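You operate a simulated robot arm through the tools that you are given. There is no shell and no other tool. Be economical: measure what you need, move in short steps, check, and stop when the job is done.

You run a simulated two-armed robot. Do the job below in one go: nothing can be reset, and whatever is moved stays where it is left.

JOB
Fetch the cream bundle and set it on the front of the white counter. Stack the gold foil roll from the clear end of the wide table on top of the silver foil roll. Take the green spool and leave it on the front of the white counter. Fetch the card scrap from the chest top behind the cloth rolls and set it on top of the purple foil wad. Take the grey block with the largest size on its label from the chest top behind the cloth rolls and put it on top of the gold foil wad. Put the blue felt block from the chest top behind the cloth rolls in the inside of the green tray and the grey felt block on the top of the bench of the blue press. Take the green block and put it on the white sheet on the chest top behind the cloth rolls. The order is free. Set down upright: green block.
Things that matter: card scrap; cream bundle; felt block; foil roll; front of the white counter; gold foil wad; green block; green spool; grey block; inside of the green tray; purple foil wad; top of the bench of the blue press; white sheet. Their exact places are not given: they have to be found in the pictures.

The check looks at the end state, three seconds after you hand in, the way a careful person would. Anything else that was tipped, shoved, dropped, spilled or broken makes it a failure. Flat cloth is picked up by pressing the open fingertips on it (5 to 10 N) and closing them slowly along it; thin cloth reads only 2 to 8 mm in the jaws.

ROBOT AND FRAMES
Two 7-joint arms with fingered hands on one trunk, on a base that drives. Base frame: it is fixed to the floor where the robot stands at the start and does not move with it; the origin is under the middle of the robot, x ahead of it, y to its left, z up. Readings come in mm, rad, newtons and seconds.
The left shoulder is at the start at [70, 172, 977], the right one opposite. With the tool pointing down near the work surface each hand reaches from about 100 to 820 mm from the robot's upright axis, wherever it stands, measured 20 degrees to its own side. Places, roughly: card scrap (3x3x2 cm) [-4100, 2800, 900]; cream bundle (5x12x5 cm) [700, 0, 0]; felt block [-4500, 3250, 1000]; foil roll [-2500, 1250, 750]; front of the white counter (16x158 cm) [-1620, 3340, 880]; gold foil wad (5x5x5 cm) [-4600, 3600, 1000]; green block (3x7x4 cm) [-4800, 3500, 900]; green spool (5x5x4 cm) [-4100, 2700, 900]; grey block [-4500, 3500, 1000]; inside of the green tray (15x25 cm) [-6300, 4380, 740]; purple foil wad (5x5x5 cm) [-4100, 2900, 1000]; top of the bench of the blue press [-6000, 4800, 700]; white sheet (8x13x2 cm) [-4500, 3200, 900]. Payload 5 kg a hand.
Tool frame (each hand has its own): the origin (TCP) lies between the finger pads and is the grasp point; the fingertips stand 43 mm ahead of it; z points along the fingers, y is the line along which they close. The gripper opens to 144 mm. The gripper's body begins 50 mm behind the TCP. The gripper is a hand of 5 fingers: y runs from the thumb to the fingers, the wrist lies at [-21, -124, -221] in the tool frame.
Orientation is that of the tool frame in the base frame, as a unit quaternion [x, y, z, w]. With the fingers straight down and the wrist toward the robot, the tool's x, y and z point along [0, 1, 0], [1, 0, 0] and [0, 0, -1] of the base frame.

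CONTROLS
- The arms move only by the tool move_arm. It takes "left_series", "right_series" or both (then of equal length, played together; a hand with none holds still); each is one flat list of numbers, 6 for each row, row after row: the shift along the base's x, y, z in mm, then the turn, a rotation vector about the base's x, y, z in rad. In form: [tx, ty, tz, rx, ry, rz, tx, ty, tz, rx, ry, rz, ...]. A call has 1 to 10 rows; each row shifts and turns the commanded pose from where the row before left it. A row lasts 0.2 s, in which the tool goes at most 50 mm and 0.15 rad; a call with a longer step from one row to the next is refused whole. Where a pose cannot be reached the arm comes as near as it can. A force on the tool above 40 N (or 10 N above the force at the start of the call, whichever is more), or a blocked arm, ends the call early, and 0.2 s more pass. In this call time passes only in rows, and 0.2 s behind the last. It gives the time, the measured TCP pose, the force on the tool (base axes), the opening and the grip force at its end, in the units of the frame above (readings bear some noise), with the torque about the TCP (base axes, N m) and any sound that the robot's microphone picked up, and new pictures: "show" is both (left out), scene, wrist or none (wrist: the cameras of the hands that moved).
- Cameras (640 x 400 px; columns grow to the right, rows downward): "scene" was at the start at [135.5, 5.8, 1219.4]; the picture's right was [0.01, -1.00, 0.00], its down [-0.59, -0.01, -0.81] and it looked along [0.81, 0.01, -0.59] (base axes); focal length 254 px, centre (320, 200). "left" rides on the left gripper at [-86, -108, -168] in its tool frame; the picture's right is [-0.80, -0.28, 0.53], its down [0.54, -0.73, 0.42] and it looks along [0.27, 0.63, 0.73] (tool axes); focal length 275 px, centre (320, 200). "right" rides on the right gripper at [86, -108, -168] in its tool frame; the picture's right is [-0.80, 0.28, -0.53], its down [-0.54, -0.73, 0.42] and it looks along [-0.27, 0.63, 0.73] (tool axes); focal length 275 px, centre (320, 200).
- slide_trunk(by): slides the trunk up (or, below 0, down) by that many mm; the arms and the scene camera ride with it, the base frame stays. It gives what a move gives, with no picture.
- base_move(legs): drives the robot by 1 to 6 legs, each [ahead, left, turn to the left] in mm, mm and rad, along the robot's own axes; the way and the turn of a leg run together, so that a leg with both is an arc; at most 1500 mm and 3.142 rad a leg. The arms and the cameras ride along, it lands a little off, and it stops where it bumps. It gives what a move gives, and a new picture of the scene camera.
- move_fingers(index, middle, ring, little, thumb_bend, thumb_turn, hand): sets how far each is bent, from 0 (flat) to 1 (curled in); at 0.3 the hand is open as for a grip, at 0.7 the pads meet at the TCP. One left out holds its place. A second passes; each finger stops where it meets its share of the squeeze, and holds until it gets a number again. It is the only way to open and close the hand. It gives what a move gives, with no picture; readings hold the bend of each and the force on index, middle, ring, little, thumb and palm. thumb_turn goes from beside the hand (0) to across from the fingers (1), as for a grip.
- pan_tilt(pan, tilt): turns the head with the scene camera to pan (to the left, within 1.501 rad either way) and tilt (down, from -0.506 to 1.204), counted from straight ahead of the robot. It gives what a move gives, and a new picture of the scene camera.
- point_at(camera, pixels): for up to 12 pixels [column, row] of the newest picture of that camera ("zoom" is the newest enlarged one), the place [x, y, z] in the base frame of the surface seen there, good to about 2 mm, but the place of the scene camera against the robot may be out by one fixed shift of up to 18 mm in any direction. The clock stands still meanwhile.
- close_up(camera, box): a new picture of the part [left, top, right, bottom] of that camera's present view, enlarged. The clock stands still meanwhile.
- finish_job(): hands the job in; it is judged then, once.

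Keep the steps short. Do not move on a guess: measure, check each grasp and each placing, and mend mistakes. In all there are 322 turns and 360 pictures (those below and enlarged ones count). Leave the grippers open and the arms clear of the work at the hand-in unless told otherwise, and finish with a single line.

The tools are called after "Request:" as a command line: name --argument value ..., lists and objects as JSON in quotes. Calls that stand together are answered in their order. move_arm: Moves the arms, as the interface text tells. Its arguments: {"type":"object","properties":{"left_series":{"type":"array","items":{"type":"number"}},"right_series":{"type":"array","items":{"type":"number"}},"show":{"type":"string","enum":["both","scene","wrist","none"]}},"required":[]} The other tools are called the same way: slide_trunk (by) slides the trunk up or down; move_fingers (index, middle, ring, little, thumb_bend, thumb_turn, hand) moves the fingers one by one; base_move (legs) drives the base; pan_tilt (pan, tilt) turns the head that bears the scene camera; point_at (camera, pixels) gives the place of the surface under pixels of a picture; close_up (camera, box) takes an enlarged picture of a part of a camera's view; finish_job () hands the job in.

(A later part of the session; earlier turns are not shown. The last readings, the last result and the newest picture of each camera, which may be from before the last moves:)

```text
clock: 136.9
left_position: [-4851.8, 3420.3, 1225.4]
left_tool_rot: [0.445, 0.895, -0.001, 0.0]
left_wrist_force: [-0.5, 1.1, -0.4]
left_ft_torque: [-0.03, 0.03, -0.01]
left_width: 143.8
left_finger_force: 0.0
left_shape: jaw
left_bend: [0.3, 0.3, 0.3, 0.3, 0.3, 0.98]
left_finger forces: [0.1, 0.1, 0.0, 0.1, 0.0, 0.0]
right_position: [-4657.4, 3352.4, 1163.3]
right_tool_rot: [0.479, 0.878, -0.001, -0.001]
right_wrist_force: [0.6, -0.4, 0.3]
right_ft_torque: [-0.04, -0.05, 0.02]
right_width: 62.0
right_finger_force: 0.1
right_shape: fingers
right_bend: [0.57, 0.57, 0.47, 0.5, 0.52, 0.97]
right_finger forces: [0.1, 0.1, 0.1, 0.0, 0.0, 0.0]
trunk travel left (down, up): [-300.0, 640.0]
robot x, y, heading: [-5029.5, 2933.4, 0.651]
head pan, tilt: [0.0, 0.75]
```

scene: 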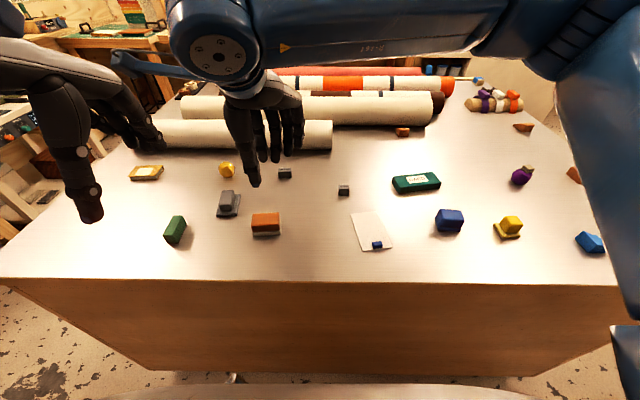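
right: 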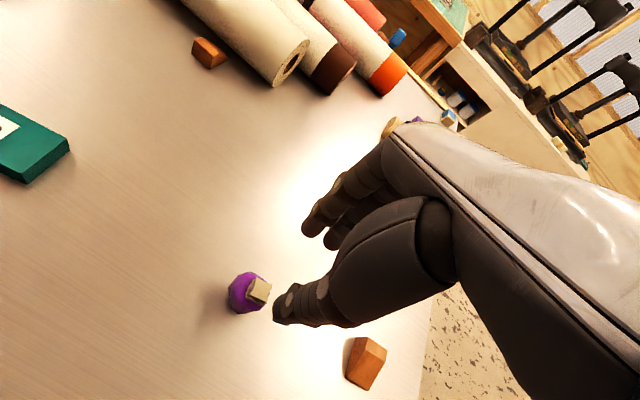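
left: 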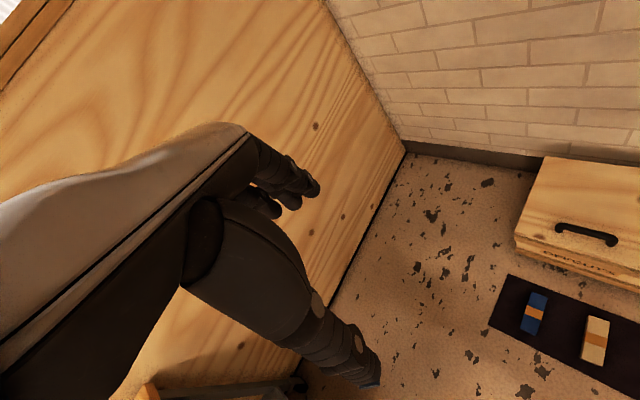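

The right hand blocks the view, so I'll move it 280 mm to the right and then enlarge.

Request:
move_arm --right_series '[28, -37, 0, 0, 0, 0, 28, -37, 0, 0, 0, 0, 28, -37, 0, 0, 0, 0, 28, -37, 0, 0, 0, 0, 28, -37, 0, 0, 0, 0, 28, -37, 0, 0, 0, 0]' --show "scene"

Request:
close_up --camera "scene" --box '[110, 140, 270, 260]'

Request:
close_up --camera "scene" --box '[260, 140, 480, 270]'

```text
clock: 138.3
left_position: [-4851.4, 3418.5, 1225.4]
left_tool_rot: [0.443, 0.896, 0.0, -0.002]
left_wrist_force: [0.8, -0.7, 0.3]
left_ft_torque: [0.09, 0.03, -0.02]
left_width: 143.8
left_finger_force: 0.1
left_shape: jaw
left_bend: [0.3, 0.3, 0.3, 0.3, 0.3, 0.98]
left_finger forces: [0.0, 0.0, 0.1, 0.2, 0.1, 0.0]
right_position: [-4488.8, 3127.6, 1162.2]
right_tool_rot: [0.479, 0.878, -0.001, -0.002]
right_wrist_force: [0.5, -0.7, -0.2]
right_ft_torque: [0.02, 0.01, 0.03]
right_width: 62.1
right_finger_force: 0.1
right_shape: fingers
right_bend: [0.57, 0.57, 0.47, 0.5, 0.52, 0.98]
right_finger forces: [0.1, 0.0, 0.1, 0.0, 0.1, 0.0]
trunk travel left (down, up): [-300.0, 640.0]
robot x, y, heading: [-5027.4, 2930.1, 0.645]
head pan, tilt: [0.0, 0.75]
```

scene: 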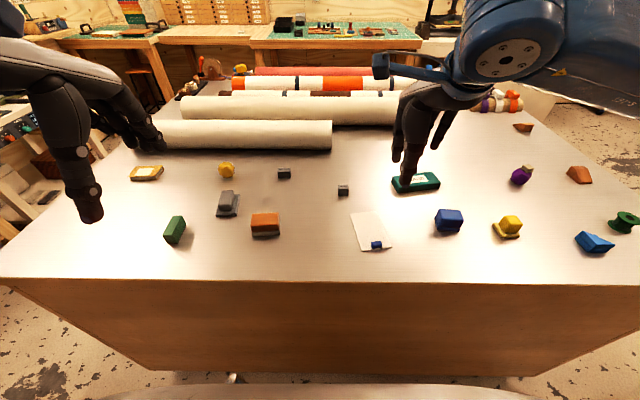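

```text
3.33 times, centred on (190, 200) of scene
```

zoom: 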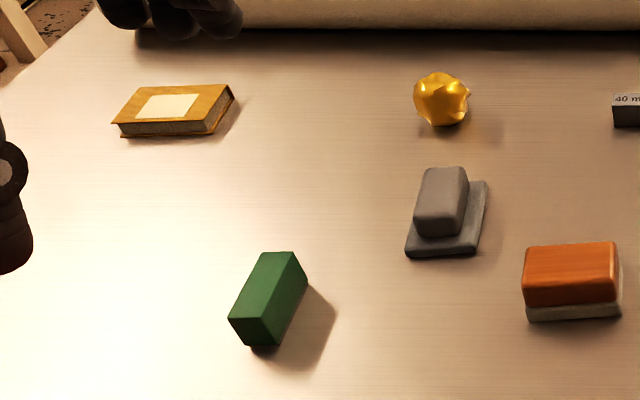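

```text
2.91 times, centred on (370, 205) of scene
```

zoom: 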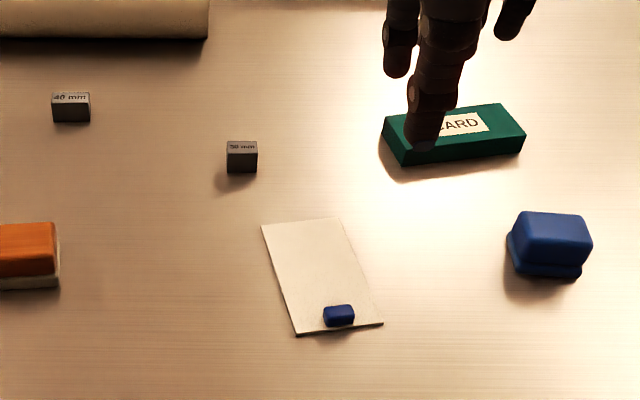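

I see two grey labelled blocks. I'll read the labels closely.

Request:
close_up --camera "scene" --box '[270, 160, 300, 185]'

Request:
close_up --camera "scene" --box '[330, 178, 360, 203]'

Request:
close_up --camera "scene" --box '[0, 80, 220, 240]'

```text
16.00 times, centred on (285, 172) of scene
```

zoom: 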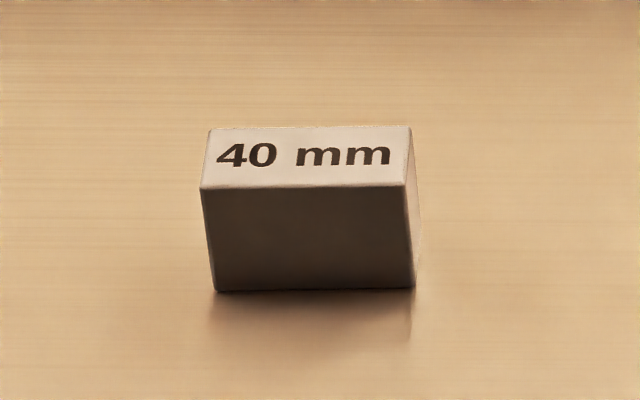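

```text
16.00 times, centred on (345, 190) of scene
```

zoom: 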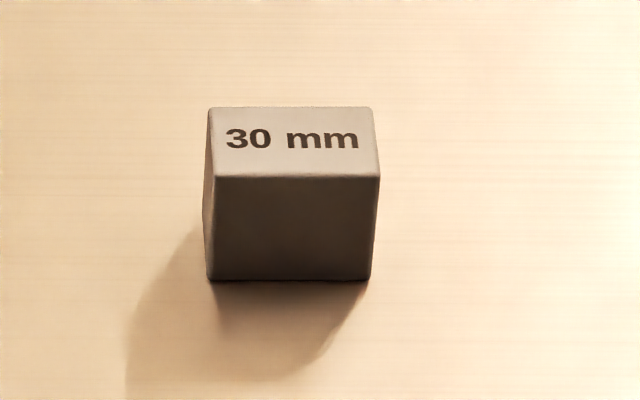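

```text
2.50 times, centred on (110, 160) of scene
```

zoom: 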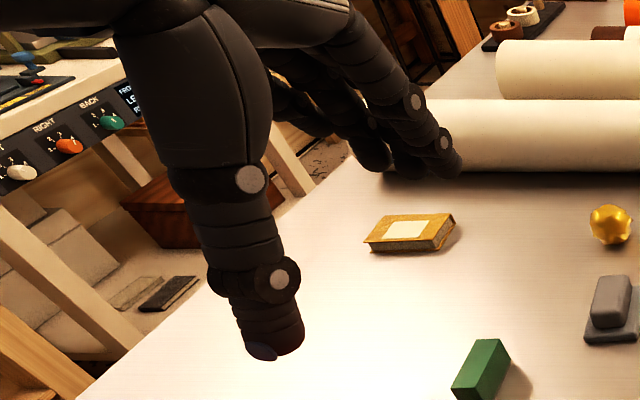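

The largest label is 40 mm, on the block at pixel (284,173). I'll enlarge the felt blocks and the green block, and measure everything here.

Request:
close_up --camera "scene" --box '[155, 180, 285, 260]'

Request:
close_up --camera "scene" --box '[345, 195, 475, 260]'

Request:
point_at --camera "scene" --pixels '[[284, 171], [343, 187], [226, 168], [230, 195], [222, 212], [175, 222], [264, 218], [449, 213], [366, 225], [376, 245], [181, 240], [470, 190]]'

```text
4.92 times, centred on (220, 220) of scene
```

zoom: 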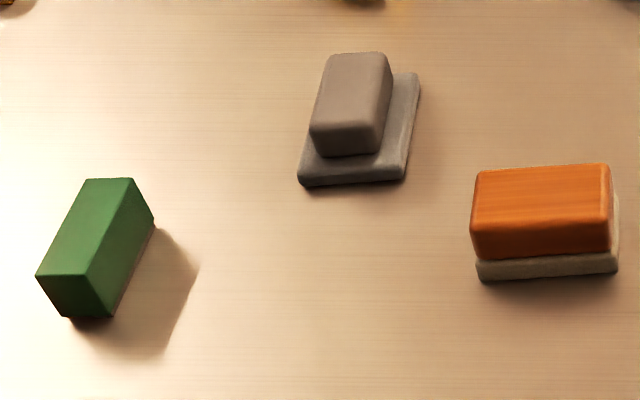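

```text
4.92 times, centred on (410, 228) of scene
```

zoom: 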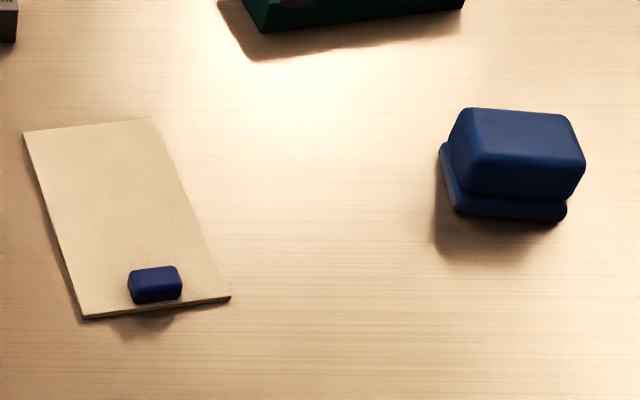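

```text
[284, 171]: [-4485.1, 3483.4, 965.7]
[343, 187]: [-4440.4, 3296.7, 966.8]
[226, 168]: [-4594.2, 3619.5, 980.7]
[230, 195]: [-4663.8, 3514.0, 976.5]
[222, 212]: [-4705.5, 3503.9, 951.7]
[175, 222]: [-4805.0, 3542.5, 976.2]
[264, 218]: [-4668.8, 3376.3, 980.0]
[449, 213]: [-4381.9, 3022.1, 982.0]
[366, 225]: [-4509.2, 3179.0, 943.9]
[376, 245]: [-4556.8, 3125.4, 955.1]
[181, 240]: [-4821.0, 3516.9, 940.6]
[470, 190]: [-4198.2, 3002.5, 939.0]
```

All the felt blocks look like eraser-style pieces, each with a handle on a felt base. I'll bring the left hand closer, so its camera can measure the 40 mm block and the gold wad.

Request:
move_arm --left_series '[38, 23.5, -17, 0, 0, 0, 38, 23.5, -17, 0, 0, 0, 38, 23.5, -17, 0, 0, 0, 38, 23.5, -17, 0, 0, 0, 38, 23.5, -17, 0, 0, 0, 38, 23.5, -17, 0, 0, 0]' --show "both"

```text
clock: 139.7
left_position: [-4619.3, 3563.0, 1122.4]
left_tool_rot: [0.444, 0.896, -0.001, -0.001]
left_wrist_force: [0.8, 1.4, 0.3]
left_ft_torque: [-0.04, 0.02, 0.01]
left_width: 143.8
left_finger_force: 0.1
left_shape: jaw
left_bend: [0.3, 0.3, 0.3, 0.3, 0.3, 0.98]
left_finger forces: [0.0, 0.0, 0.0, 0.0, 0.1, 0.0]
right_position: [-4487.6, 3132.0, 1160.3]
right_tool_rot: [0.48, 0.877, -0.003, -0.001]
right_wrist_force: [0.5, 0.6, -0.4]
right_ft_torque: [-0.02, 0.05, 0.04]
right_width: 62.2
right_finger_force: 0.0
right_shape: fingers
right_bend: [0.57, 0.57, 0.47, 0.5, 0.52, 0.98]
right_finger forces: [0.1, 0.1, 0.1, 0.0, 0.1, 0.1]
trunk travel left (down, up): [-300.0, 640.0]
robot x, y, heading: [-5026.7, 2928.3, 0.652]
head pan, tilt: [0.0, 0.75]
```

scene: 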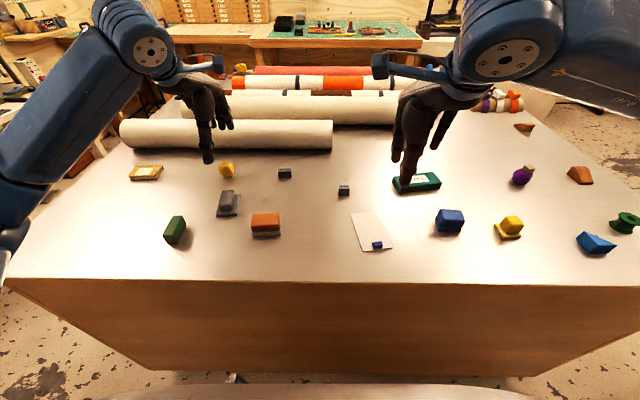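
left: 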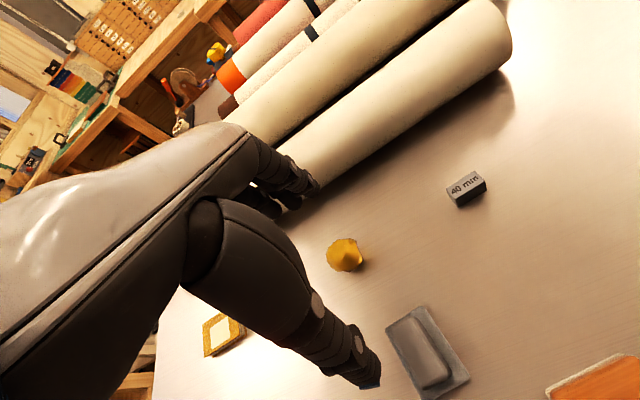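

Request:
close_up --camera "left" --box '[310, 220, 390, 280]'

Request:
point_at --camera "zoom" --pixels '[[280, 270], [230, 230], [330, 260], [200, 290], [260, 330], [330, 170], [400, 220], [180, 200], [290, 130], [430, 300], [370, 340]]'

Request:
point_at --camera "left" --pixels '[[448, 187], [474, 172], [485, 184], [459, 203], [466, 187], [460, 215], [490, 200], [360, 165], [340, 130], [330, 215]]'

```text
6.67 times, centred on (350, 250) of left
```

zoom: 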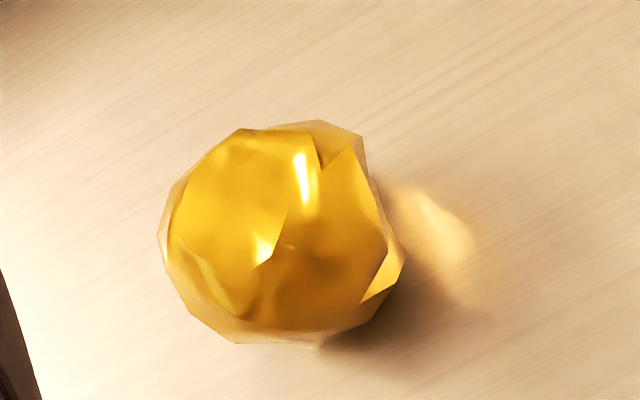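

```text
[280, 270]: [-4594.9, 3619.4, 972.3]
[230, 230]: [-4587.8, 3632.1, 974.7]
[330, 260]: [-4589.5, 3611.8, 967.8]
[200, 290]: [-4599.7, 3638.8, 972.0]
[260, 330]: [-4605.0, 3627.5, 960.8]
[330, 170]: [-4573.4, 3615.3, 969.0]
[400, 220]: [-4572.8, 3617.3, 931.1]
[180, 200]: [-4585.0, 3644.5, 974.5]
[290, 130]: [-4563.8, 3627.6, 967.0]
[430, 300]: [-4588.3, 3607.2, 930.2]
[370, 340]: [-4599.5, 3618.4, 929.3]
```

```text
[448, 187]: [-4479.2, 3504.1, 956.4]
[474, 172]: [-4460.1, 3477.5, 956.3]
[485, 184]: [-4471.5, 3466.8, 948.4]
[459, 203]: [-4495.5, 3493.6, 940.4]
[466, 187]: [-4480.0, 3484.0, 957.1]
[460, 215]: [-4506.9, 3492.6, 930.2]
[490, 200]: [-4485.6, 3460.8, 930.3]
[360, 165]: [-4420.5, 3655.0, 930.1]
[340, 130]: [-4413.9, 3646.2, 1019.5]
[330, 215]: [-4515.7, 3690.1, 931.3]
```

I'll map the gold wad's top and the 40 mm block more finely.

Request:
point_at --camera "zoom" --pixels '[[250, 150], [250, 200], [290, 220], [200, 240], [240, 260], [270, 300], [305, 190], [210, 180], [180, 250], [220, 300], [310, 300], [350, 220]]'

Request:
close_up --camera "left" --box '[430, 155, 510, 215]'

Request:
point_at --camera "zoom" --pixels '[[140, 250], [355, 140], [440, 205], [220, 330], [290, 230], [435, 290], [235, 385], [135, 290]]'

```text
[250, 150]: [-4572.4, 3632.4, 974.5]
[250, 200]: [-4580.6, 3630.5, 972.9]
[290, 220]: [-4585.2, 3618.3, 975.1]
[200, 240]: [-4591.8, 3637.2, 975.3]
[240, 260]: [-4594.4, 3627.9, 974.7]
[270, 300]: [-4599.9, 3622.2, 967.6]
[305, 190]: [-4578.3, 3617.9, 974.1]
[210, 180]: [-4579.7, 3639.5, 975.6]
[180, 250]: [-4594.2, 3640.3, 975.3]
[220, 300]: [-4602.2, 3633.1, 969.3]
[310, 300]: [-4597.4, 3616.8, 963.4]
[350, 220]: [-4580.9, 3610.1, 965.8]
```

```text
6.67 times, centred on (470, 185) of left
```

zoom: 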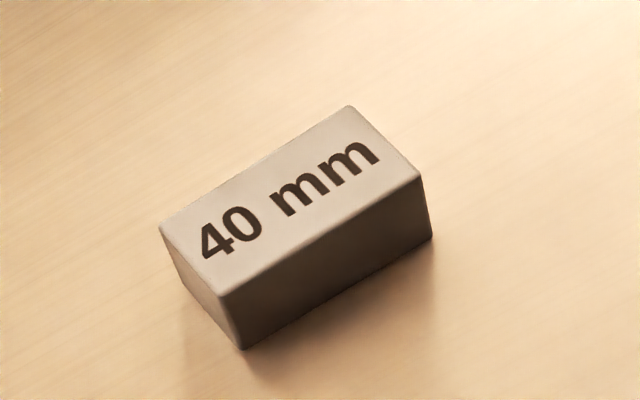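

```text
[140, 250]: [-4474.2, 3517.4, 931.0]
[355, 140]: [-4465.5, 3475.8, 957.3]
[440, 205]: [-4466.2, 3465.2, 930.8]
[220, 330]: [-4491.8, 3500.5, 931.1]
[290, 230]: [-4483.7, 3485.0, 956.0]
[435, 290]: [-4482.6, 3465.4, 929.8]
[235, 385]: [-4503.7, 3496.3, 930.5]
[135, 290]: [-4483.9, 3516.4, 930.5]
```

Request:
point_at --camera "zoom" --pixels '[[168, 228], [350, 112], [414, 174], [224, 288], [289, 201]]'

```text
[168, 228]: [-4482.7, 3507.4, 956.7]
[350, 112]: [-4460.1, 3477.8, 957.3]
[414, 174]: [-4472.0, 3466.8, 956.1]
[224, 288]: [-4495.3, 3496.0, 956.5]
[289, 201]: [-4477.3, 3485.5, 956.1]
```

The 40 mm block's centre is (-4477.5,3487) with its top at 956.5. Its 18 mm width lies along 38°, which matches the hand. I'll check the clearance to the cloth roll behind it and narrow the left hand.

Request:
point_at --camera "scene" --pixels '[[290, 154], [290, 150], [290, 145], [290, 135], [290, 122], [230, 154], [230, 148]]'

Request:
move_fingers --hand "left" --index 0.5 --middle 0.5 --ring 0.47 --little 0.47 --thumb_bend 0.48

```text
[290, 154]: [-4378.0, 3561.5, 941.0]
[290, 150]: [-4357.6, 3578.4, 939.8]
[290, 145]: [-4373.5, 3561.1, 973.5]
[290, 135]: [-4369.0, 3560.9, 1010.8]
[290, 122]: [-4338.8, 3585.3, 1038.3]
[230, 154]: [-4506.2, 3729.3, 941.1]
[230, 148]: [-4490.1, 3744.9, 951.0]
```

```text
clock: 140.7
left_position: [-4620.1, 3561.3, 1124.7]
left_tool_rot: [0.445, 0.895, -0.001, 0.0]
left_wrist_force: [0.5, -0.3, -0.2]
left_ft_torque: [-0.02, 0.03, -0.01]
left_width: 82.8
left_finger_force: 0.0
left_shape: fingers
left_bend: [0.5, 0.5, 0.47, 0.47, 0.48, 0.98]
left_finger forces: [0.1, 0.0, 0.0, 0.0, 0.1, 0.1]
right_position: [-4488.5, 3130.0, 1161.4]
right_tool_rot: [0.479, 0.878, -0.002, -0.002]
right_wrist_force: [0.8, 0.9, 0.1]
right_ft_torque: [-0.02, 0.0, 0.03]
right_width: 61.9
right_finger_force: 0.1
right_shape: fingers
right_bend: [0.57, 0.57, 0.47, 0.5, 0.52, 0.98]
right_finger forces: [0.0, 0.0, 0.1, 0.0, 0.0, 0.0]
trunk travel left (down, up): [-300.0, 640.0]
robot x, y, heading: [-5030.2, 2929.6, 0.648]
head pan, tilt: [0.0, 0.75]
```

The roll is 128 mm behind the block, which is enough. I'll move the left hand above the 40 mm block.

Request:
move_arm --left_series '[28.5, -14.9, -20, 0, 0, 0, 28.5, -14.9, -20, 0, 0, 0, 28.5, -14.9, -20, 0, 0, 0, 28.5, -14.9, -20, 0, 0, 0, 28.5, -14.9, -22, 0, 0, 0]' --show "wrist"

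Request:
close_up --camera "left" --box '[260, 180, 460, 350]'

```text
clock: 141.9
left_position: [-4481.3, 3495.2, 1033.7]
left_tool_rot: [0.442, 0.897, 0.006, 0.002]
left_wrist_force: [0.3, -0.4, 0.1]
left_ft_torque: [-0.03, 0.04, 0.0]
left_width: 82.5
left_finger_force: 0.1
left_shape: fingers
left_bend: [0.5, 0.5, 0.47, 0.47, 0.48, 0.97]
left_finger forces: [0.0, 0.1, 0.0, 0.0, 0.1, 0.0]
right_position: [-4492.8, 3128.5, 1168.6]
right_tool_rot: [0.478, 0.878, 0.0, 0.0]
right_wrist_force: [-0.6, -0.3, -0.1]
right_ft_torque: [0.0, -0.03, 0.0]
right_width: 62.0
right_finger_force: 0.1
right_shape: fingers
right_bend: [0.57, 0.57, 0.47, 0.5, 0.52, 0.98]
right_finger forces: [0.0, 0.0, 0.0, 0.0, 0.0, 0.1]
trunk travel left (down, up): [-300.0, 640.0]
robot x, y, heading: [-5025.1, 2934.2, 0.652]
head pan, tilt: [0.0, 0.75]
```

left: 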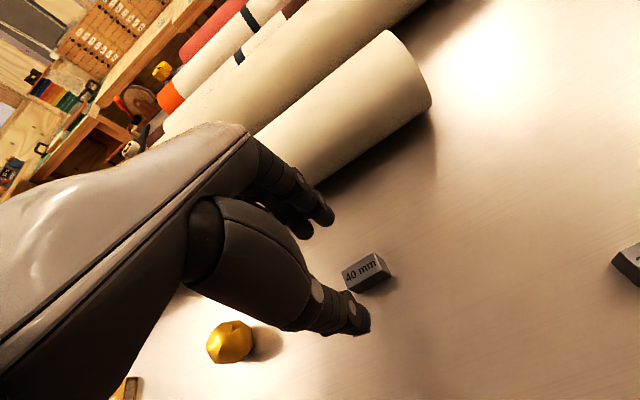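

```text
2.35 times, centred on (360, 265) of left
```

zoom: 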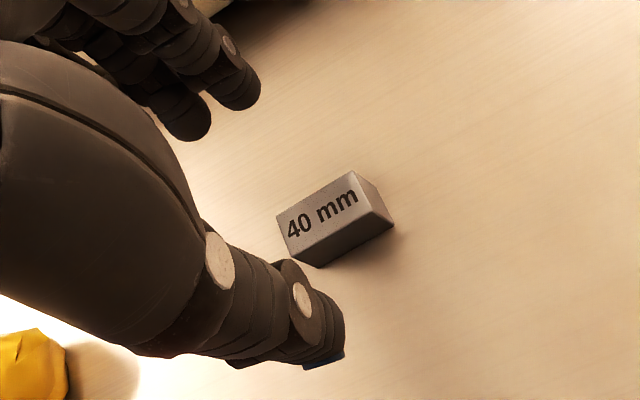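

The readings moved by about 7-8 mm on both hands. I'll re-read with a tiny move.

Request:
move_arm --left_series '[0, 0, -1, 0, 0, 0, 0, 0, 0, 0, 0, 0]' --show "none"

```text
clock: 142.5
left_position: [-4485.3, 3497.0, 1037.9]
left_tool_rot: [0.44, 0.898, 0.012, 0.002]
left_wrist_force: [0.9, 0.4, -0.3]
left_ft_torque: [0.0, 0.02, 0.0]
left_width: 82.4
left_finger_force: 0.1
left_shape: fingers
left_bend: [0.5, 0.5, 0.47, 0.47, 0.48, 0.97]
left_finger forces: [0.1, 0.0, 0.0, 0.0, 0.0, 0.1]
right_position: [-4494.1, 3127.6, 1166.3]
right_tool_rot: [0.478, 0.878, 0.002, 0.0]
right_wrist_force: [-0.1, 0.4, -0.1]
right_ft_torque: [0.01, 0.03, 0.03]
right_width: 62.4
right_finger_force: 0.1
right_shape: fingers
right_bend: [0.57, 0.57, 0.47, 0.5, 0.52, 0.98]
right_finger forces: [0.1, 0.0, 0.0, 0.0, 0.1, 0.1]
trunk travel left (down, up): [-300.0, 640.0]
robot x, y, heading: [-5025.7, 2930.1, 0.655]
head pan, tilt: [0.0, 0.75]
```

Both hands drift slightly, so the arms may be touching each other. I'll look.

Request:
pan_tilt --pan 0 --tilt 0.6

```text
clock: 143.2
left_position: [-4483.9, 3496.6, 1038.7]
left_tool_rot: [0.44, 0.898, 0.012, 0.002]
left_wrist_force: [0.1, 0.6, -0.1]
left_ft_torque: [-0.01, -0.02, 0.02]
left_width: 82.2
left_finger_force: 0.0
left_shape: fingers
left_bend: [0.5, 0.5, 0.47, 0.47, 0.48, 0.97]
left_finger forces: [0.0, 0.0, 0.1, 0.0, 0.1, 0.0]
right_position: [-4492.6, 3127.1, 1166.8]
right_tool_rot: [0.479, 0.878, 0.0, 0.0]
right_wrist_force: [-0.8, -0.2, 0.2]
right_ft_torque: [-0.03, -0.05, -0.01]
right_width: 62.0
right_finger_force: 0.1
right_shape: fingers
right_bend: [0.57, 0.57, 0.47, 0.5, 0.52, 0.98]
right_finger forces: [0.0, 0.1, 0.0, 0.0, 0.1, 0.0]
trunk travel left (down, up): [-300.0, 640.0]
robot x, y, heading: [-5027.9, 2927.1, 0.649]
head pan, tilt: [0.0, 0.6]
```

scene: 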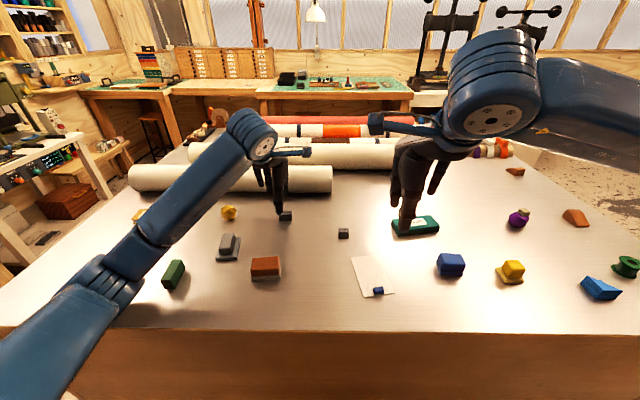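

The left elbow is pressing on the chest edge near (110,290), so I'll raise the trunk 180 mm to lift it clear.

Request:
slide_trunk --by 180

Request:
move_arm --left_series '[0, 0, -35, 0, 0, 0, 0, 0, -35, 0, 0, 0, 0, 0, -35, 0, 0, 0, 0, 0, -35, 0, 0, 0, 0, 0, -30, 0, 0, 0]' --show "both"

```text
clock: 145.2
left_position: [-4478.8, 3489.2, 1198.1]
left_tool_rot: [0.445, 0.896, -0.001, 0.0]
left_wrist_force: [-0.5, -0.2, -0.1]
left_ft_torque: [0.03, -0.03, -0.02]
left_width: 82.3
left_finger_force: 0.0
left_shape: fingers
left_bend: [0.5, 0.5, 0.47, 0.47, 0.48, 0.98]
left_finger forces: [0.1, 0.1, 0.0, 0.0, 0.0, 0.0]
right_position: [-4488.6, 3130.3, 1341.5]
right_tool_rot: [0.48, 0.877, -0.003, 0.0]
right_wrist_force: [0.3, -0.8, 0.5]
right_ft_torque: [-0.03, 0.0, 0.02]
right_width: 62.2
right_finger_force: 0.0
right_shape: fingers
right_bend: [0.57, 0.57, 0.47, 0.5, 0.52, 0.98]
right_finger forces: [0.1, 0.1, 0.0, 0.0, 0.0, 0.0]
trunk travel left (down, up): [-480.0, 460.0]
robot x, y, heading: [-5026.9, 2933.5, 0.643]
head pan, tilt: [0.0, 0.6]
```

```text
clock: 146.4
left_position: [-4477.7, 3494.4, 1029.0]
left_tool_rot: [0.444, 0.896, -0.001, 0.0]
left_wrist_force: [1.1, -0.2, 0.6]
left_ft_torque: [-0.01, 0.01, -0.03]
left_width: 82.4
left_finger_force: 0.0
left_shape: fingers
left_bend: [0.5, 0.5, 0.47, 0.47, 0.48, 0.98]
left_finger forces: [0.0, 0.0, 0.1, 0.1, 0.1, 0.0]
right_position: [-4489.1, 3129.3, 1341.0]
right_tool_rot: [0.48, 0.877, -0.002, -0.001]
right_wrist_force: [0.2, 1.6, 0.6]
right_ft_torque: [-0.02, -0.05, 0.01]
right_width: 62.0
right_finger_force: 0.0
right_shape: fingers
right_bend: [0.57, 0.57, 0.47, 0.5, 0.52, 0.98]
right_finger forces: [0.0, 0.0, 0.0, 0.0, 0.1, 0.0]
trunk travel left (down, up): [-480.0, 460.0]
robot x, y, heading: [-5029.1, 2925.4, 0.652]
head pan, tilt: [0.0, 0.6]
```

scene: 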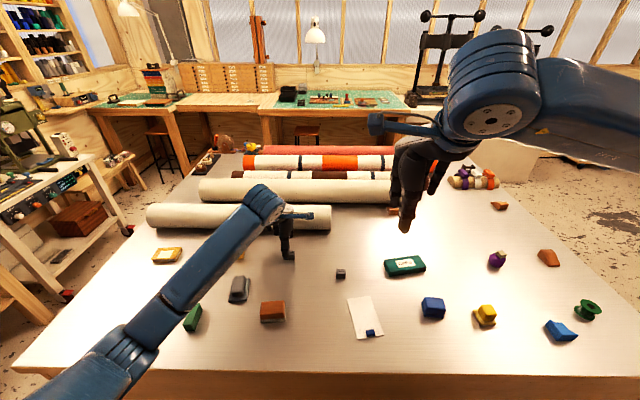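
left: 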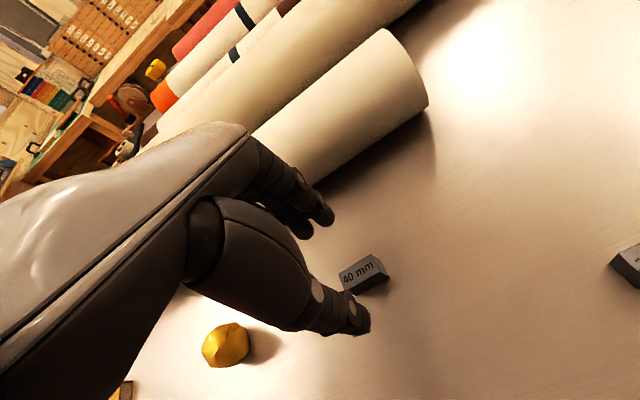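

I'll check the elbow's height, the green block and the 40 mm block.

Request:
point_at --camera "scene" --pixels '[[125, 345], [150, 330], [95, 375], [195, 310], [188, 320], [155, 360], [239, 255]]'

Request:
point_at --camera "left" --pixels '[[342, 273], [375, 256], [365, 268], [380, 266], [353, 288]]'

```text
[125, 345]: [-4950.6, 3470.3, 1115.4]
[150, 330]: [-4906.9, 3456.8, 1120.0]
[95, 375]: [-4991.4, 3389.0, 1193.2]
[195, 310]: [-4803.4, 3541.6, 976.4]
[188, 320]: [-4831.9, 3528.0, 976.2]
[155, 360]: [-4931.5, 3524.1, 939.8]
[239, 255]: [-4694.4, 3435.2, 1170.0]
```

```text
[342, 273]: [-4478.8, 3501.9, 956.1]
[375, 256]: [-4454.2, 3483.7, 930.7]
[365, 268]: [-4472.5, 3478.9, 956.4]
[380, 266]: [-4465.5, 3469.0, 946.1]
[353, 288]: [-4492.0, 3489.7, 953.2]
```

The elbow is now clear and nothing has moved. I'll centre over the block and descend to z≈982.

Request:
move_arm --left_series '[0, -4, -16, 0, 0, 0, 0, -3, -16, 0, 0, 0, 0, 0, -14, 0, 0, 0]' --show "wrist"

Request:
close_up --camera "left" --box '[260, 180, 460, 350]'

```text
clock: 147.2
left_position: [-4480.4, 3484.4, 982.8]
left_tool_rot: [0.445, 0.896, -0.001, 0.0]
left_wrist_force: [-0.3, -0.2, 0.0]
left_ft_torque: [-0.04, 0.02, 0.0]
left_width: 82.6
left_finger_force: 0.0
left_shape: fingers
left_bend: [0.5, 0.5, 0.47, 0.47, 0.48, 0.98]
left_finger forces: [0.1, 0.1, 0.0, 0.0, 0.0, 0.1]
right_position: [-4488.2, 3130.3, 1340.9]
right_tool_rot: [0.479, 0.878, -0.003, -0.001]
right_wrist_force: [-0.6, 0.2, -0.3]
right_ft_torque: [0.04, 0.04, 0.0]
right_width: 62.0
right_finger_force: 0.0
right_shape: fingers
right_bend: [0.57, 0.57, 0.47, 0.5, 0.52, 0.98]
right_finger forces: [0.1, 0.0, 0.0, 0.0, 0.0, 0.0]
trunk travel left (down, up): [-480.0, 460.0]
robot x, y, heading: [-5024.9, 2929.0, 0.647]
head pan, tilt: [0.0, 0.6]
```

left: 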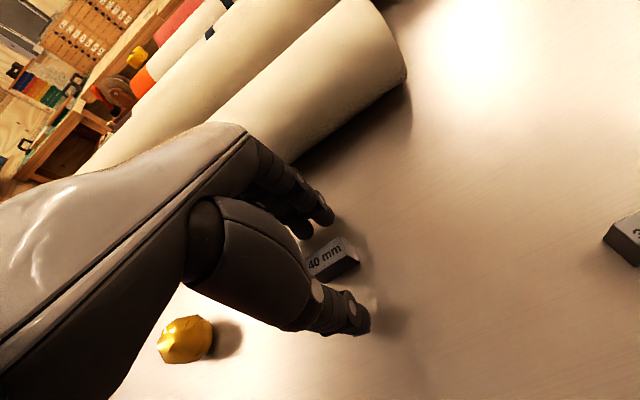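

```text
2.35 times, centred on (360, 265) of left
```

zoom: 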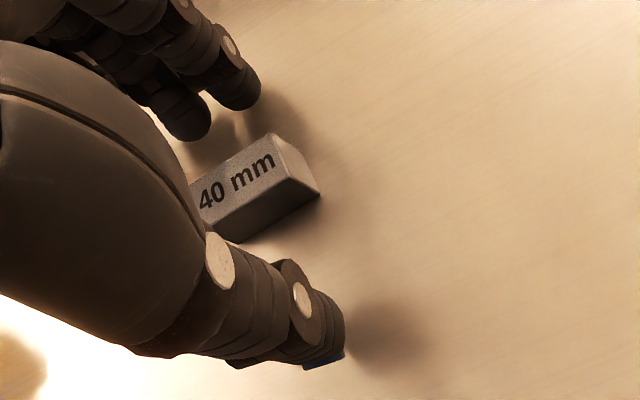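

I'll move 4 mm ahead and close.

Request:
move_arm --left_series '[4, 3, 0, 0, 0, 0]' --show "none"

Request:
move_fingers --hand "left" --index 0.72 --middle 0.72 --thumb_bend 0.7

Request:
close_up --camera "left" --box '[260, 180, 460, 350]'

```text
clock: 147.6
left_position: [-4474.6, 3486.3, 982.4]
left_tool_rot: [0.445, 0.896, -0.002, -0.001]
left_wrist_force: [0.7, -1.2, 0.5]
left_ft_torque: [0.0, 0.03, -0.02]
left_width: 82.7
left_finger_force: 0.1
left_shape: fingers
left_bend: [0.5, 0.5, 0.47, 0.47, 0.48, 0.98]
left_finger forces: [0.1, 0.0, 0.0, 0.0, 0.1, 0.0]
right_position: [-4487.5, 3130.3, 1340.6]
right_tool_rot: [0.48, 0.877, -0.002, -0.001]
right_wrist_force: [-0.3, -0.3, 0.0]
right_ft_torque: [0.01, 0.02, -0.03]
right_width: 62.3
right_finger_force: 0.0
right_shape: fingers
right_bend: [0.57, 0.57, 0.47, 0.5, 0.52, 0.98]
right_finger forces: [0.1, 0.1, 0.1, 0.0, 0.1, 0.1]
trunk travel left (down, up): [-480.0, 460.0]
robot x, y, heading: [-5028.2, 2929.2, 0.65]
head pan, tilt: [0.0, 0.6]
```

```text
clock: 148.6
left_position: [-4474.8, 3487.2, 983.0]
left_tool_rot: [0.444, 0.896, 0.0, 0.0]
left_wrist_force: [1.4, 0.1, -0.6]
left_ft_torque: [-0.02, -0.02, 0.02]
left_width: 21.4
left_finger_force: 9.1
left_shape: fingers
left_bend: [0.71, 0.71, 0.47, 0.47, 0.65, 0.97]
left_finger forces: [6.9, 2.4, 0.0, 0.1, 9.4, 0.0]
right_position: [-4487.9, 3131.0, 1340.4]
right_tool_rot: [0.479, 0.878, -0.002, -0.002]
right_wrist_force: [-0.6, -0.4, -1.1]
right_ft_torque: [0.03, 0.0, -0.02]
right_width: 62.1
right_finger_force: 0.0
right_shape: fingers
right_bend: [0.57, 0.57, 0.47, 0.5, 0.52, 0.98]
right_finger forces: [0.0, 0.0, 0.1, 0.0, 0.0, 0.0]
trunk travel left (down, up): [-480.0, 460.0]
robot x, y, heading: [-5029.1, 2932.1, 0.647]
head pan, tilt: [0.0, 0.6]
```

```text
2.35 times, centred on (360, 265) of left
```

zoom: 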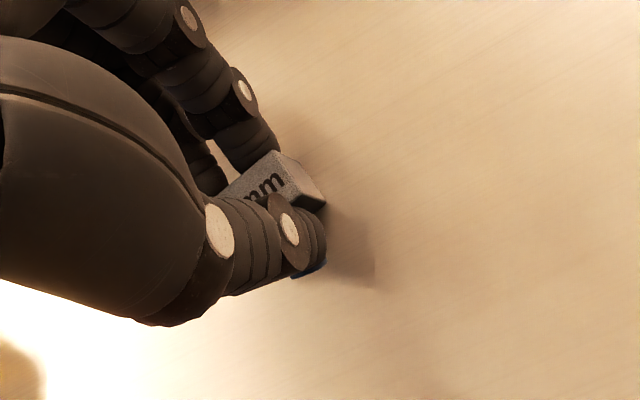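

I'll firm the grip slightly, then lift.

Request:
move_fingers --hand "left" --index 0.76 --middle 0.77 --thumb_bend 0.72

Request:
move_arm --left_series '[0, 0, 8, 0, 0, 0, 0, 0, 22, 0, 0, 0, 0, 0, 30, 0, 0, 0, 0, 0, 30, 0, 0, 0]' --show "wrist"

Request:
close_up --camera "left" --box '[280, 190, 400, 290]'

```text
clock: 149.6
left_position: [-4475.5, 3485.6, 982.0]
left_tool_rot: [0.444, 0.896, -0.001, 0.0]
left_wrist_force: [-0.5, 0.3, 0.5]
left_ft_torque: [0.02, 0.04, 0.0]
left_width: 21.9
left_finger_force: 18.2
left_shape: fingers
left_bend: [0.73, 0.76, 0.47, 0.47, 0.64, 0.95]
left_finger forces: [9.2, 9.1, 0.0, 0.0, 17.9, 0.0]
right_position: [-4487.7, 3130.8, 1341.8]
right_tool_rot: [0.48, 0.877, -0.003, -0.001]
right_wrist_force: [-0.2, 0.2, 0.8]
right_ft_torque: [0.02, 0.02, -0.02]
right_width: 62.3
right_finger_force: 0.1
right_shape: fingers
right_bend: [0.57, 0.57, 0.47, 0.5, 0.52, 0.98]
right_finger forces: [0.0, 0.0, 0.1, 0.1, 0.0, 0.0]
trunk travel left (down, up): [-480.0, 460.0]
robot x, y, heading: [-5027.4, 2929.9, 0.65]
head pan, tilt: [0.0, 0.6]
```

```text
clock: 150.6
left_position: [-4476.1, 3487.4, 1071.7]
left_tool_rot: [0.445, 0.896, 0.0, -0.001]
left_wrist_force: [0.3, -0.4, -2.2]
left_ft_torque: [0.01, -0.03, 0.0]
left_width: 21.9
left_finger_force: 17.8
left_shape: fingers
left_bend: [0.73, 0.76, 0.47, 0.47, 0.64, 0.95]
left_finger forces: [9.7, 7.7, 0.0, 0.1, 17.8, 0.0]
right_position: [-4488.5, 3129.6, 1340.3]
right_tool_rot: [0.478, 0.878, 0.0, -0.001]
right_wrist_force: [0.3, 0.0, -0.5]
right_ft_torque: [0.07, 0.02, 0.0]
right_width: 62.1
right_finger_force: 0.1
right_shape: fingers
right_bend: [0.57, 0.57, 0.47, 0.5, 0.52, 0.98]
right_finger forces: [0.1, 0.1, 0.0, 0.1, 0.1, 0.0]
trunk travel left (down, up): [-480.0, 460.0]
robot x, y, heading: [-5026.3, 2930.1, 0.648]
head pan, tilt: [0.0, 0.6]
```

left: 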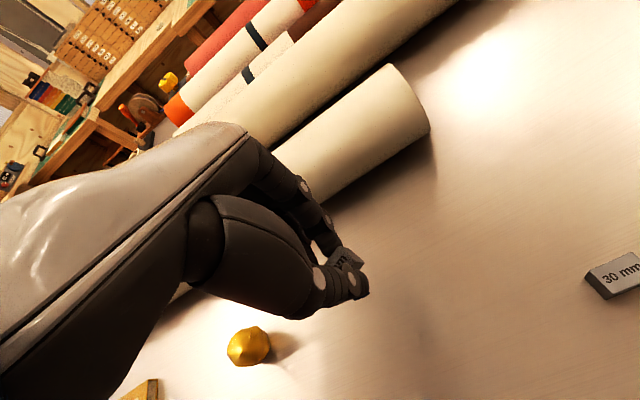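

```text
4.00 times, centred on (340, 240) of left
```

zoom: 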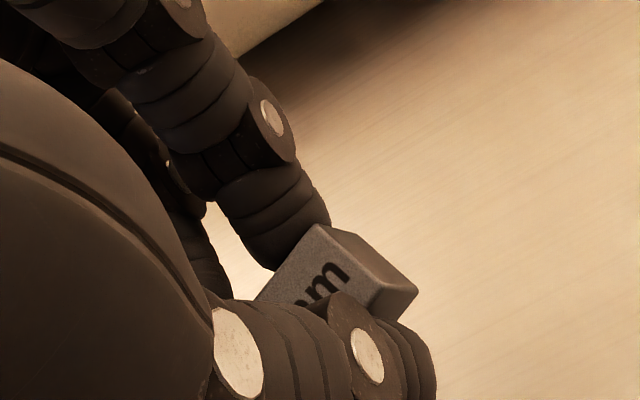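

Request:
point_at --camera "zoom" --pixels '[[318, 229], [366, 296], [340, 265], [375, 280], [412, 290], [345, 290], [290, 275], [300, 300], [370, 315]]'

```text
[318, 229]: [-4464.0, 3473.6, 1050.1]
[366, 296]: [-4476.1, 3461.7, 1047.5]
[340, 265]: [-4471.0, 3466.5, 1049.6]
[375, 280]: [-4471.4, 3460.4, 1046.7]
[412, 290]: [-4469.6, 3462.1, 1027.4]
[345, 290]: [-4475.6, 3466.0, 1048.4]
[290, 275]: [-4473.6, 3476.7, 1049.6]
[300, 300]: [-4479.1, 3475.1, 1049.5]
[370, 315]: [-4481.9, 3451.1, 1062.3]
```

The block's centre sits at TCP + (-5.4,-5). I'll carry it over the gold wad, with the TCP at (-4578.6,3636).

Request:
move_arm --left_series '[-20.5, 29.7, 2, 0, 0, 0, -20.5, 29.7, 0, 0, 0, 0, -20.5, 29.7, 0, 0, 0, 0, -20.5, 29.7, 0, 0, 0, 0, -20.5, 29.8, 0, 0, 0, 0]' --show "both"

Request:
close_up --camera "left" --box '[280, 190, 420, 310]'

```text
clock: 151.8
left_position: [-4577.1, 3637.4, 1074.3]
left_tool_rot: [0.445, 0.895, -0.001, 0.001]
left_wrist_force: [0.1, 0.2, -1.1]
left_ft_torque: [0.03, -0.02, -0.01]
left_width: 22.1
left_finger_force: 17.5
left_shape: fingers
left_bend: [0.73, 0.76, 0.47, 0.47, 0.64, 0.95]
left_finger forces: [9.7, 7.8, 0.1, 0.0, 17.9, 0.0]
right_position: [-4489.0, 3132.0, 1340.6]
right_tool_rot: [0.479, 0.878, -0.003, 0.0]
right_wrist_force: [0.2, 0.4, 0.9]
right_ft_torque: [-0.08, 0.0, -0.01]
right_width: 62.1
right_finger_force: 0.1
right_shape: fingers
right_bend: [0.57, 0.57, 0.47, 0.5, 0.52, 0.98]
right_finger forces: [0.1, 0.0, 0.0, 0.0, 0.1, 0.0]
trunk travel left (down, up): [-480.0, 460.0]
robot x, y, heading: [-5027.5, 2931.5, 0.65]
head pan, tilt: [0.0, 0.6]
```

scene: 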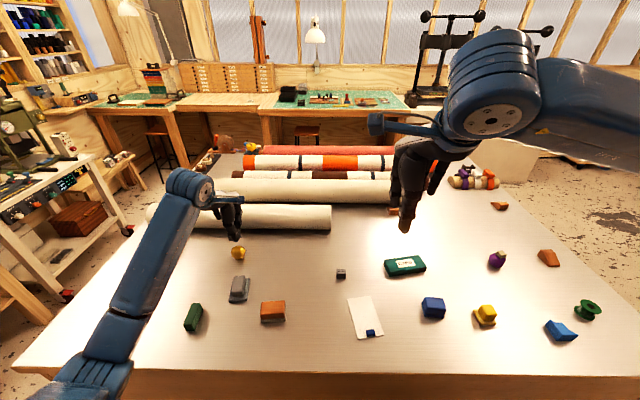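
left: 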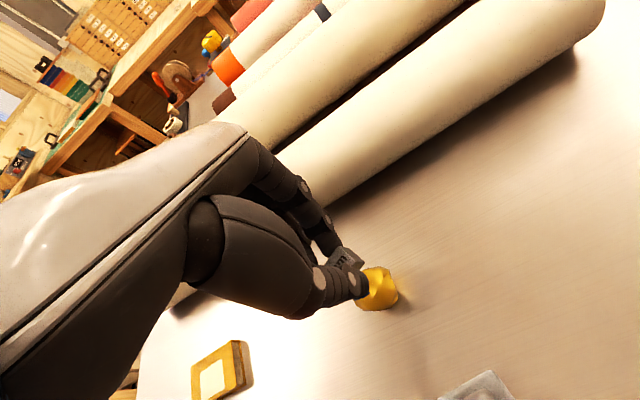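

```text
3.33 times, centred on (350, 250) of left
```

zoom: 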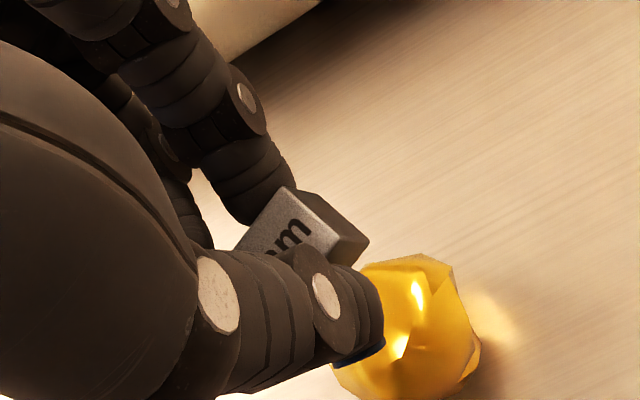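

Request:
move_arm --left_series '[-1, -1, -14, 0, 0, 0, 0, 0, -12, 0, 0, 0, 0, 0, -10, 0, 0, 0]' --show "none"

Request:
close_up --camera "left" --box '[280, 190, 420, 310]'

Request:
point_at --camera "zoom" --pixels '[[290, 192], [330, 250], [300, 225], [345, 245], [350, 290], [400, 300], [370, 250], [380, 330], [330, 215]]'

```text
clock: 152.6
left_position: [-4578.7, 3634.9, 1039.4]
left_tool_rot: [0.443, 0.896, -0.002, -0.001]
left_wrist_force: [0.0, 0.1, -0.6]
left_ft_torque: [0.01, 0.01, 0.01]
left_width: 21.7
left_finger_force: 17.6
left_shape: fingers
left_bend: [0.73, 0.76, 0.47, 0.47, 0.64, 0.95]
left_finger forces: [9.7, 7.7, 0.1, 0.0, 17.8, 0.0]
right_position: [-4487.4, 3129.5, 1340.6]
right_tool_rot: [0.479, 0.878, -0.002, -0.001]
right_wrist_force: [0.0, -0.1, 0.1]
right_ft_torque: [0.02, 0.01, -0.03]
right_width: 62.1
right_finger_force: 0.1
right_shape: fingers
right_bend: [0.57, 0.57, 0.47, 0.5, 0.52, 0.98]
right_finger forces: [0.0, 0.0, 0.0, 0.0, 0.1, 0.0]
trunk travel left (down, up): [-480.0, 460.0]
robot x, y, heading: [-5027.8, 2927.3, 0.652]
head pan, tilt: [0.0, 0.6]
```

```text
3.33 times, centred on (350, 250) of left
```

zoom: 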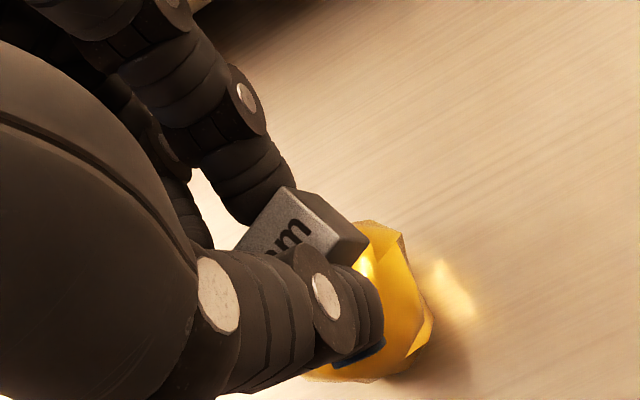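

```text
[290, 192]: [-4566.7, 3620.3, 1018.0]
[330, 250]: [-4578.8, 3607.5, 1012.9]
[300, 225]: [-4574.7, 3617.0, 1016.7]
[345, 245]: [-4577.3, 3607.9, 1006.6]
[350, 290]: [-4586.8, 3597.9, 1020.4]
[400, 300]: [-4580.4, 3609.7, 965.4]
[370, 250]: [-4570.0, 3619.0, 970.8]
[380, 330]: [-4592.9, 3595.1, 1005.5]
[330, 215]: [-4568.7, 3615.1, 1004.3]
```

The block's centre is (-4584,3629.5), right over the wad's top. I'll lower gently.

Request:
move_arm --left_series '[0, 1, -6, 0, 0, 0, 0, 0, -4, 0, 0, 0, 0, 0, -2, 0, 0, 0]' --show "none"

Request:
move_arm --left_series '[0, 0, -1.5, 0, 0, 0]' --show "none"

```text
clock: 153.4
left_position: [-4578.6, 3634.4, 1028.5]
left_tool_rot: [0.445, 0.896, -0.002, -0.001]
left_wrist_force: [0.1, 0.8, -0.8]
left_ft_torque: [-0.02, -0.03, -0.02]
left_width: 21.6
left_finger_force: 17.4
left_shape: fingers
left_bend: [0.73, 0.76, 0.47, 0.47, 0.64, 0.95]
left_finger forces: [9.7, 7.7, 0.0, 0.0, 17.8, 0.0]
right_position: [-4489.4, 3129.2, 1340.8]
right_tool_rot: [0.48, 0.877, -0.003, -0.001]
right_wrist_force: [-0.4, -0.1, 0.1]
right_ft_torque: [0.01, 0.01, -0.03]
right_width: 62.3
right_finger_force: 0.0
right_shape: fingers
right_bend: [0.57, 0.57, 0.47, 0.5, 0.52, 0.98]
right_finger forces: [0.0, 0.0, 0.0, 0.1, 0.0, 0.0]
trunk travel left (down, up): [-480.0, 460.0]
robot x, y, heading: [-5027.4, 2927.1, 0.648]
head pan, tilt: [0.0, 0.6]
```

```text
clock: 153.8
left_position: [-4577.9, 3634.5, 1027.5]
left_tool_rot: [0.444, 0.896, 0.0, -0.001]
left_wrist_force: [0.4, 0.6, 0.0]
left_ft_torque: [0.02, 0.03, -0.03]
left_width: 22.0
left_finger_force: 18.3
left_shape: fingers
left_bend: [0.73, 0.76, 0.47, 0.47, 0.64, 0.95]
left_finger forces: [9.6, 8.7, 0.0, 0.0, 17.9, 0.1]
right_position: [-4488.5, 3129.3, 1341.6]
right_tool_rot: [0.479, 0.878, -0.001, 0.0]
right_wrist_force: [0.9, 0.6, -0.5]
right_ft_torque: [0.0, -0.01, 0.03]
right_width: 62.0
right_finger_force: 0.1
right_shape: fingers
right_bend: [0.57, 0.57, 0.47, 0.5, 0.52, 0.98]
right_finger forces: [0.1, 0.0, 0.0, 0.1, 0.0, 0.0]
trunk travel left (down, up): [-480.0, 460.0]
robot x, y, heading: [-5024.8, 2929.7, 0.65]
head pan, tilt: [0.0, 0.6]
```

Request:
move_arm --left_series '[0, 0, -1.5, 0, 0, 0]' --show "none"

Request:
move_arm --left_series '[0, 0, -1, 0, 0, 0]' --show "none"

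Request:
close_up --camera "left" --box '[280, 190, 420, 310]'

```text
clock: 154.2
left_position: [-4578.9, 3635.2, 1025.9]
left_tool_rot: [0.444, 0.896, -0.001, 0.0]
left_wrist_force: [0.5, 0.2, 1.8]
left_ft_torque: [-0.05, 0.08, -0.03]
left_width: 21.8
left_finger_force: 18.4
left_shape: fingers
left_bend: [0.73, 0.76, 0.47, 0.47, 0.64, 0.95]
left_finger forces: [9.1, 9.3, 0.1, 0.0, 18.0, 0.0]
right_position: [-4488.2, 3129.3, 1340.8]
right_tool_rot: [0.479, 0.878, -0.001, -0.001]
right_wrist_force: [0.3, -0.8, -0.4]
right_ft_torque: [0.0, 0.02, 0.0]
right_width: 62.0
right_finger_force: 0.0
right_shape: fingers
right_bend: [0.57, 0.57, 0.47, 0.5, 0.52, 0.98]
right_finger forces: [0.0, 0.0, 0.0, 0.0, 0.0, 0.0]
trunk travel left (down, up): [-480.0, 460.0]
robot x, y, heading: [-5029.6, 2931.5, 0.651]
head pan, tilt: [0.0, 0.6]
```

```text
clock: 154.6
left_position: [-4579.0, 3634.3, 1025.8]
left_tool_rot: [0.445, 0.896, 0.0, 0.0]
left_wrist_force: [1.5, -0.2, 6.5]
left_ft_torque: [0.02, 0.1, 0.01]
left_width: 21.9
left_finger_force: 19.8
left_shape: fingers
left_bend: [0.73, 0.76, 0.47, 0.47, 0.64, 0.95]
left_finger forces: [9.6, 11.1, 0.1, 0.0, 18.0, 0.0]
right_position: [-4488.0, 3129.3, 1340.1]
right_tool_rot: [0.479, 0.878, -0.002, 0.0]
right_wrist_force: [-0.6, 0.2, 0.3]
right_ft_torque: [-0.02, -0.01, -0.01]
right_width: 62.1
right_finger_force: 0.1
right_shape: fingers
right_bend: [0.57, 0.57, 0.47, 0.5, 0.52, 0.98]
right_finger forces: [0.0, 0.1, 0.0, 0.0, 0.1, 0.0]
trunk travel left (down, up): [-480.0, 460.0]
robot x, y, heading: [-5025.8, 2929.5, 0.647]
head pan, tilt: [0.0, 0.6]
```

```text
3.33 times, centred on (350, 250) of left
```

zoom: 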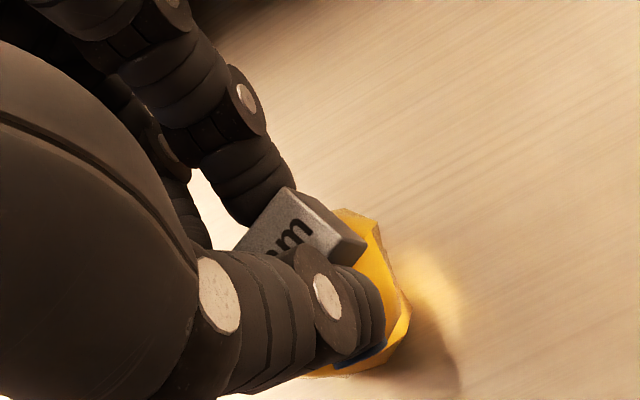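

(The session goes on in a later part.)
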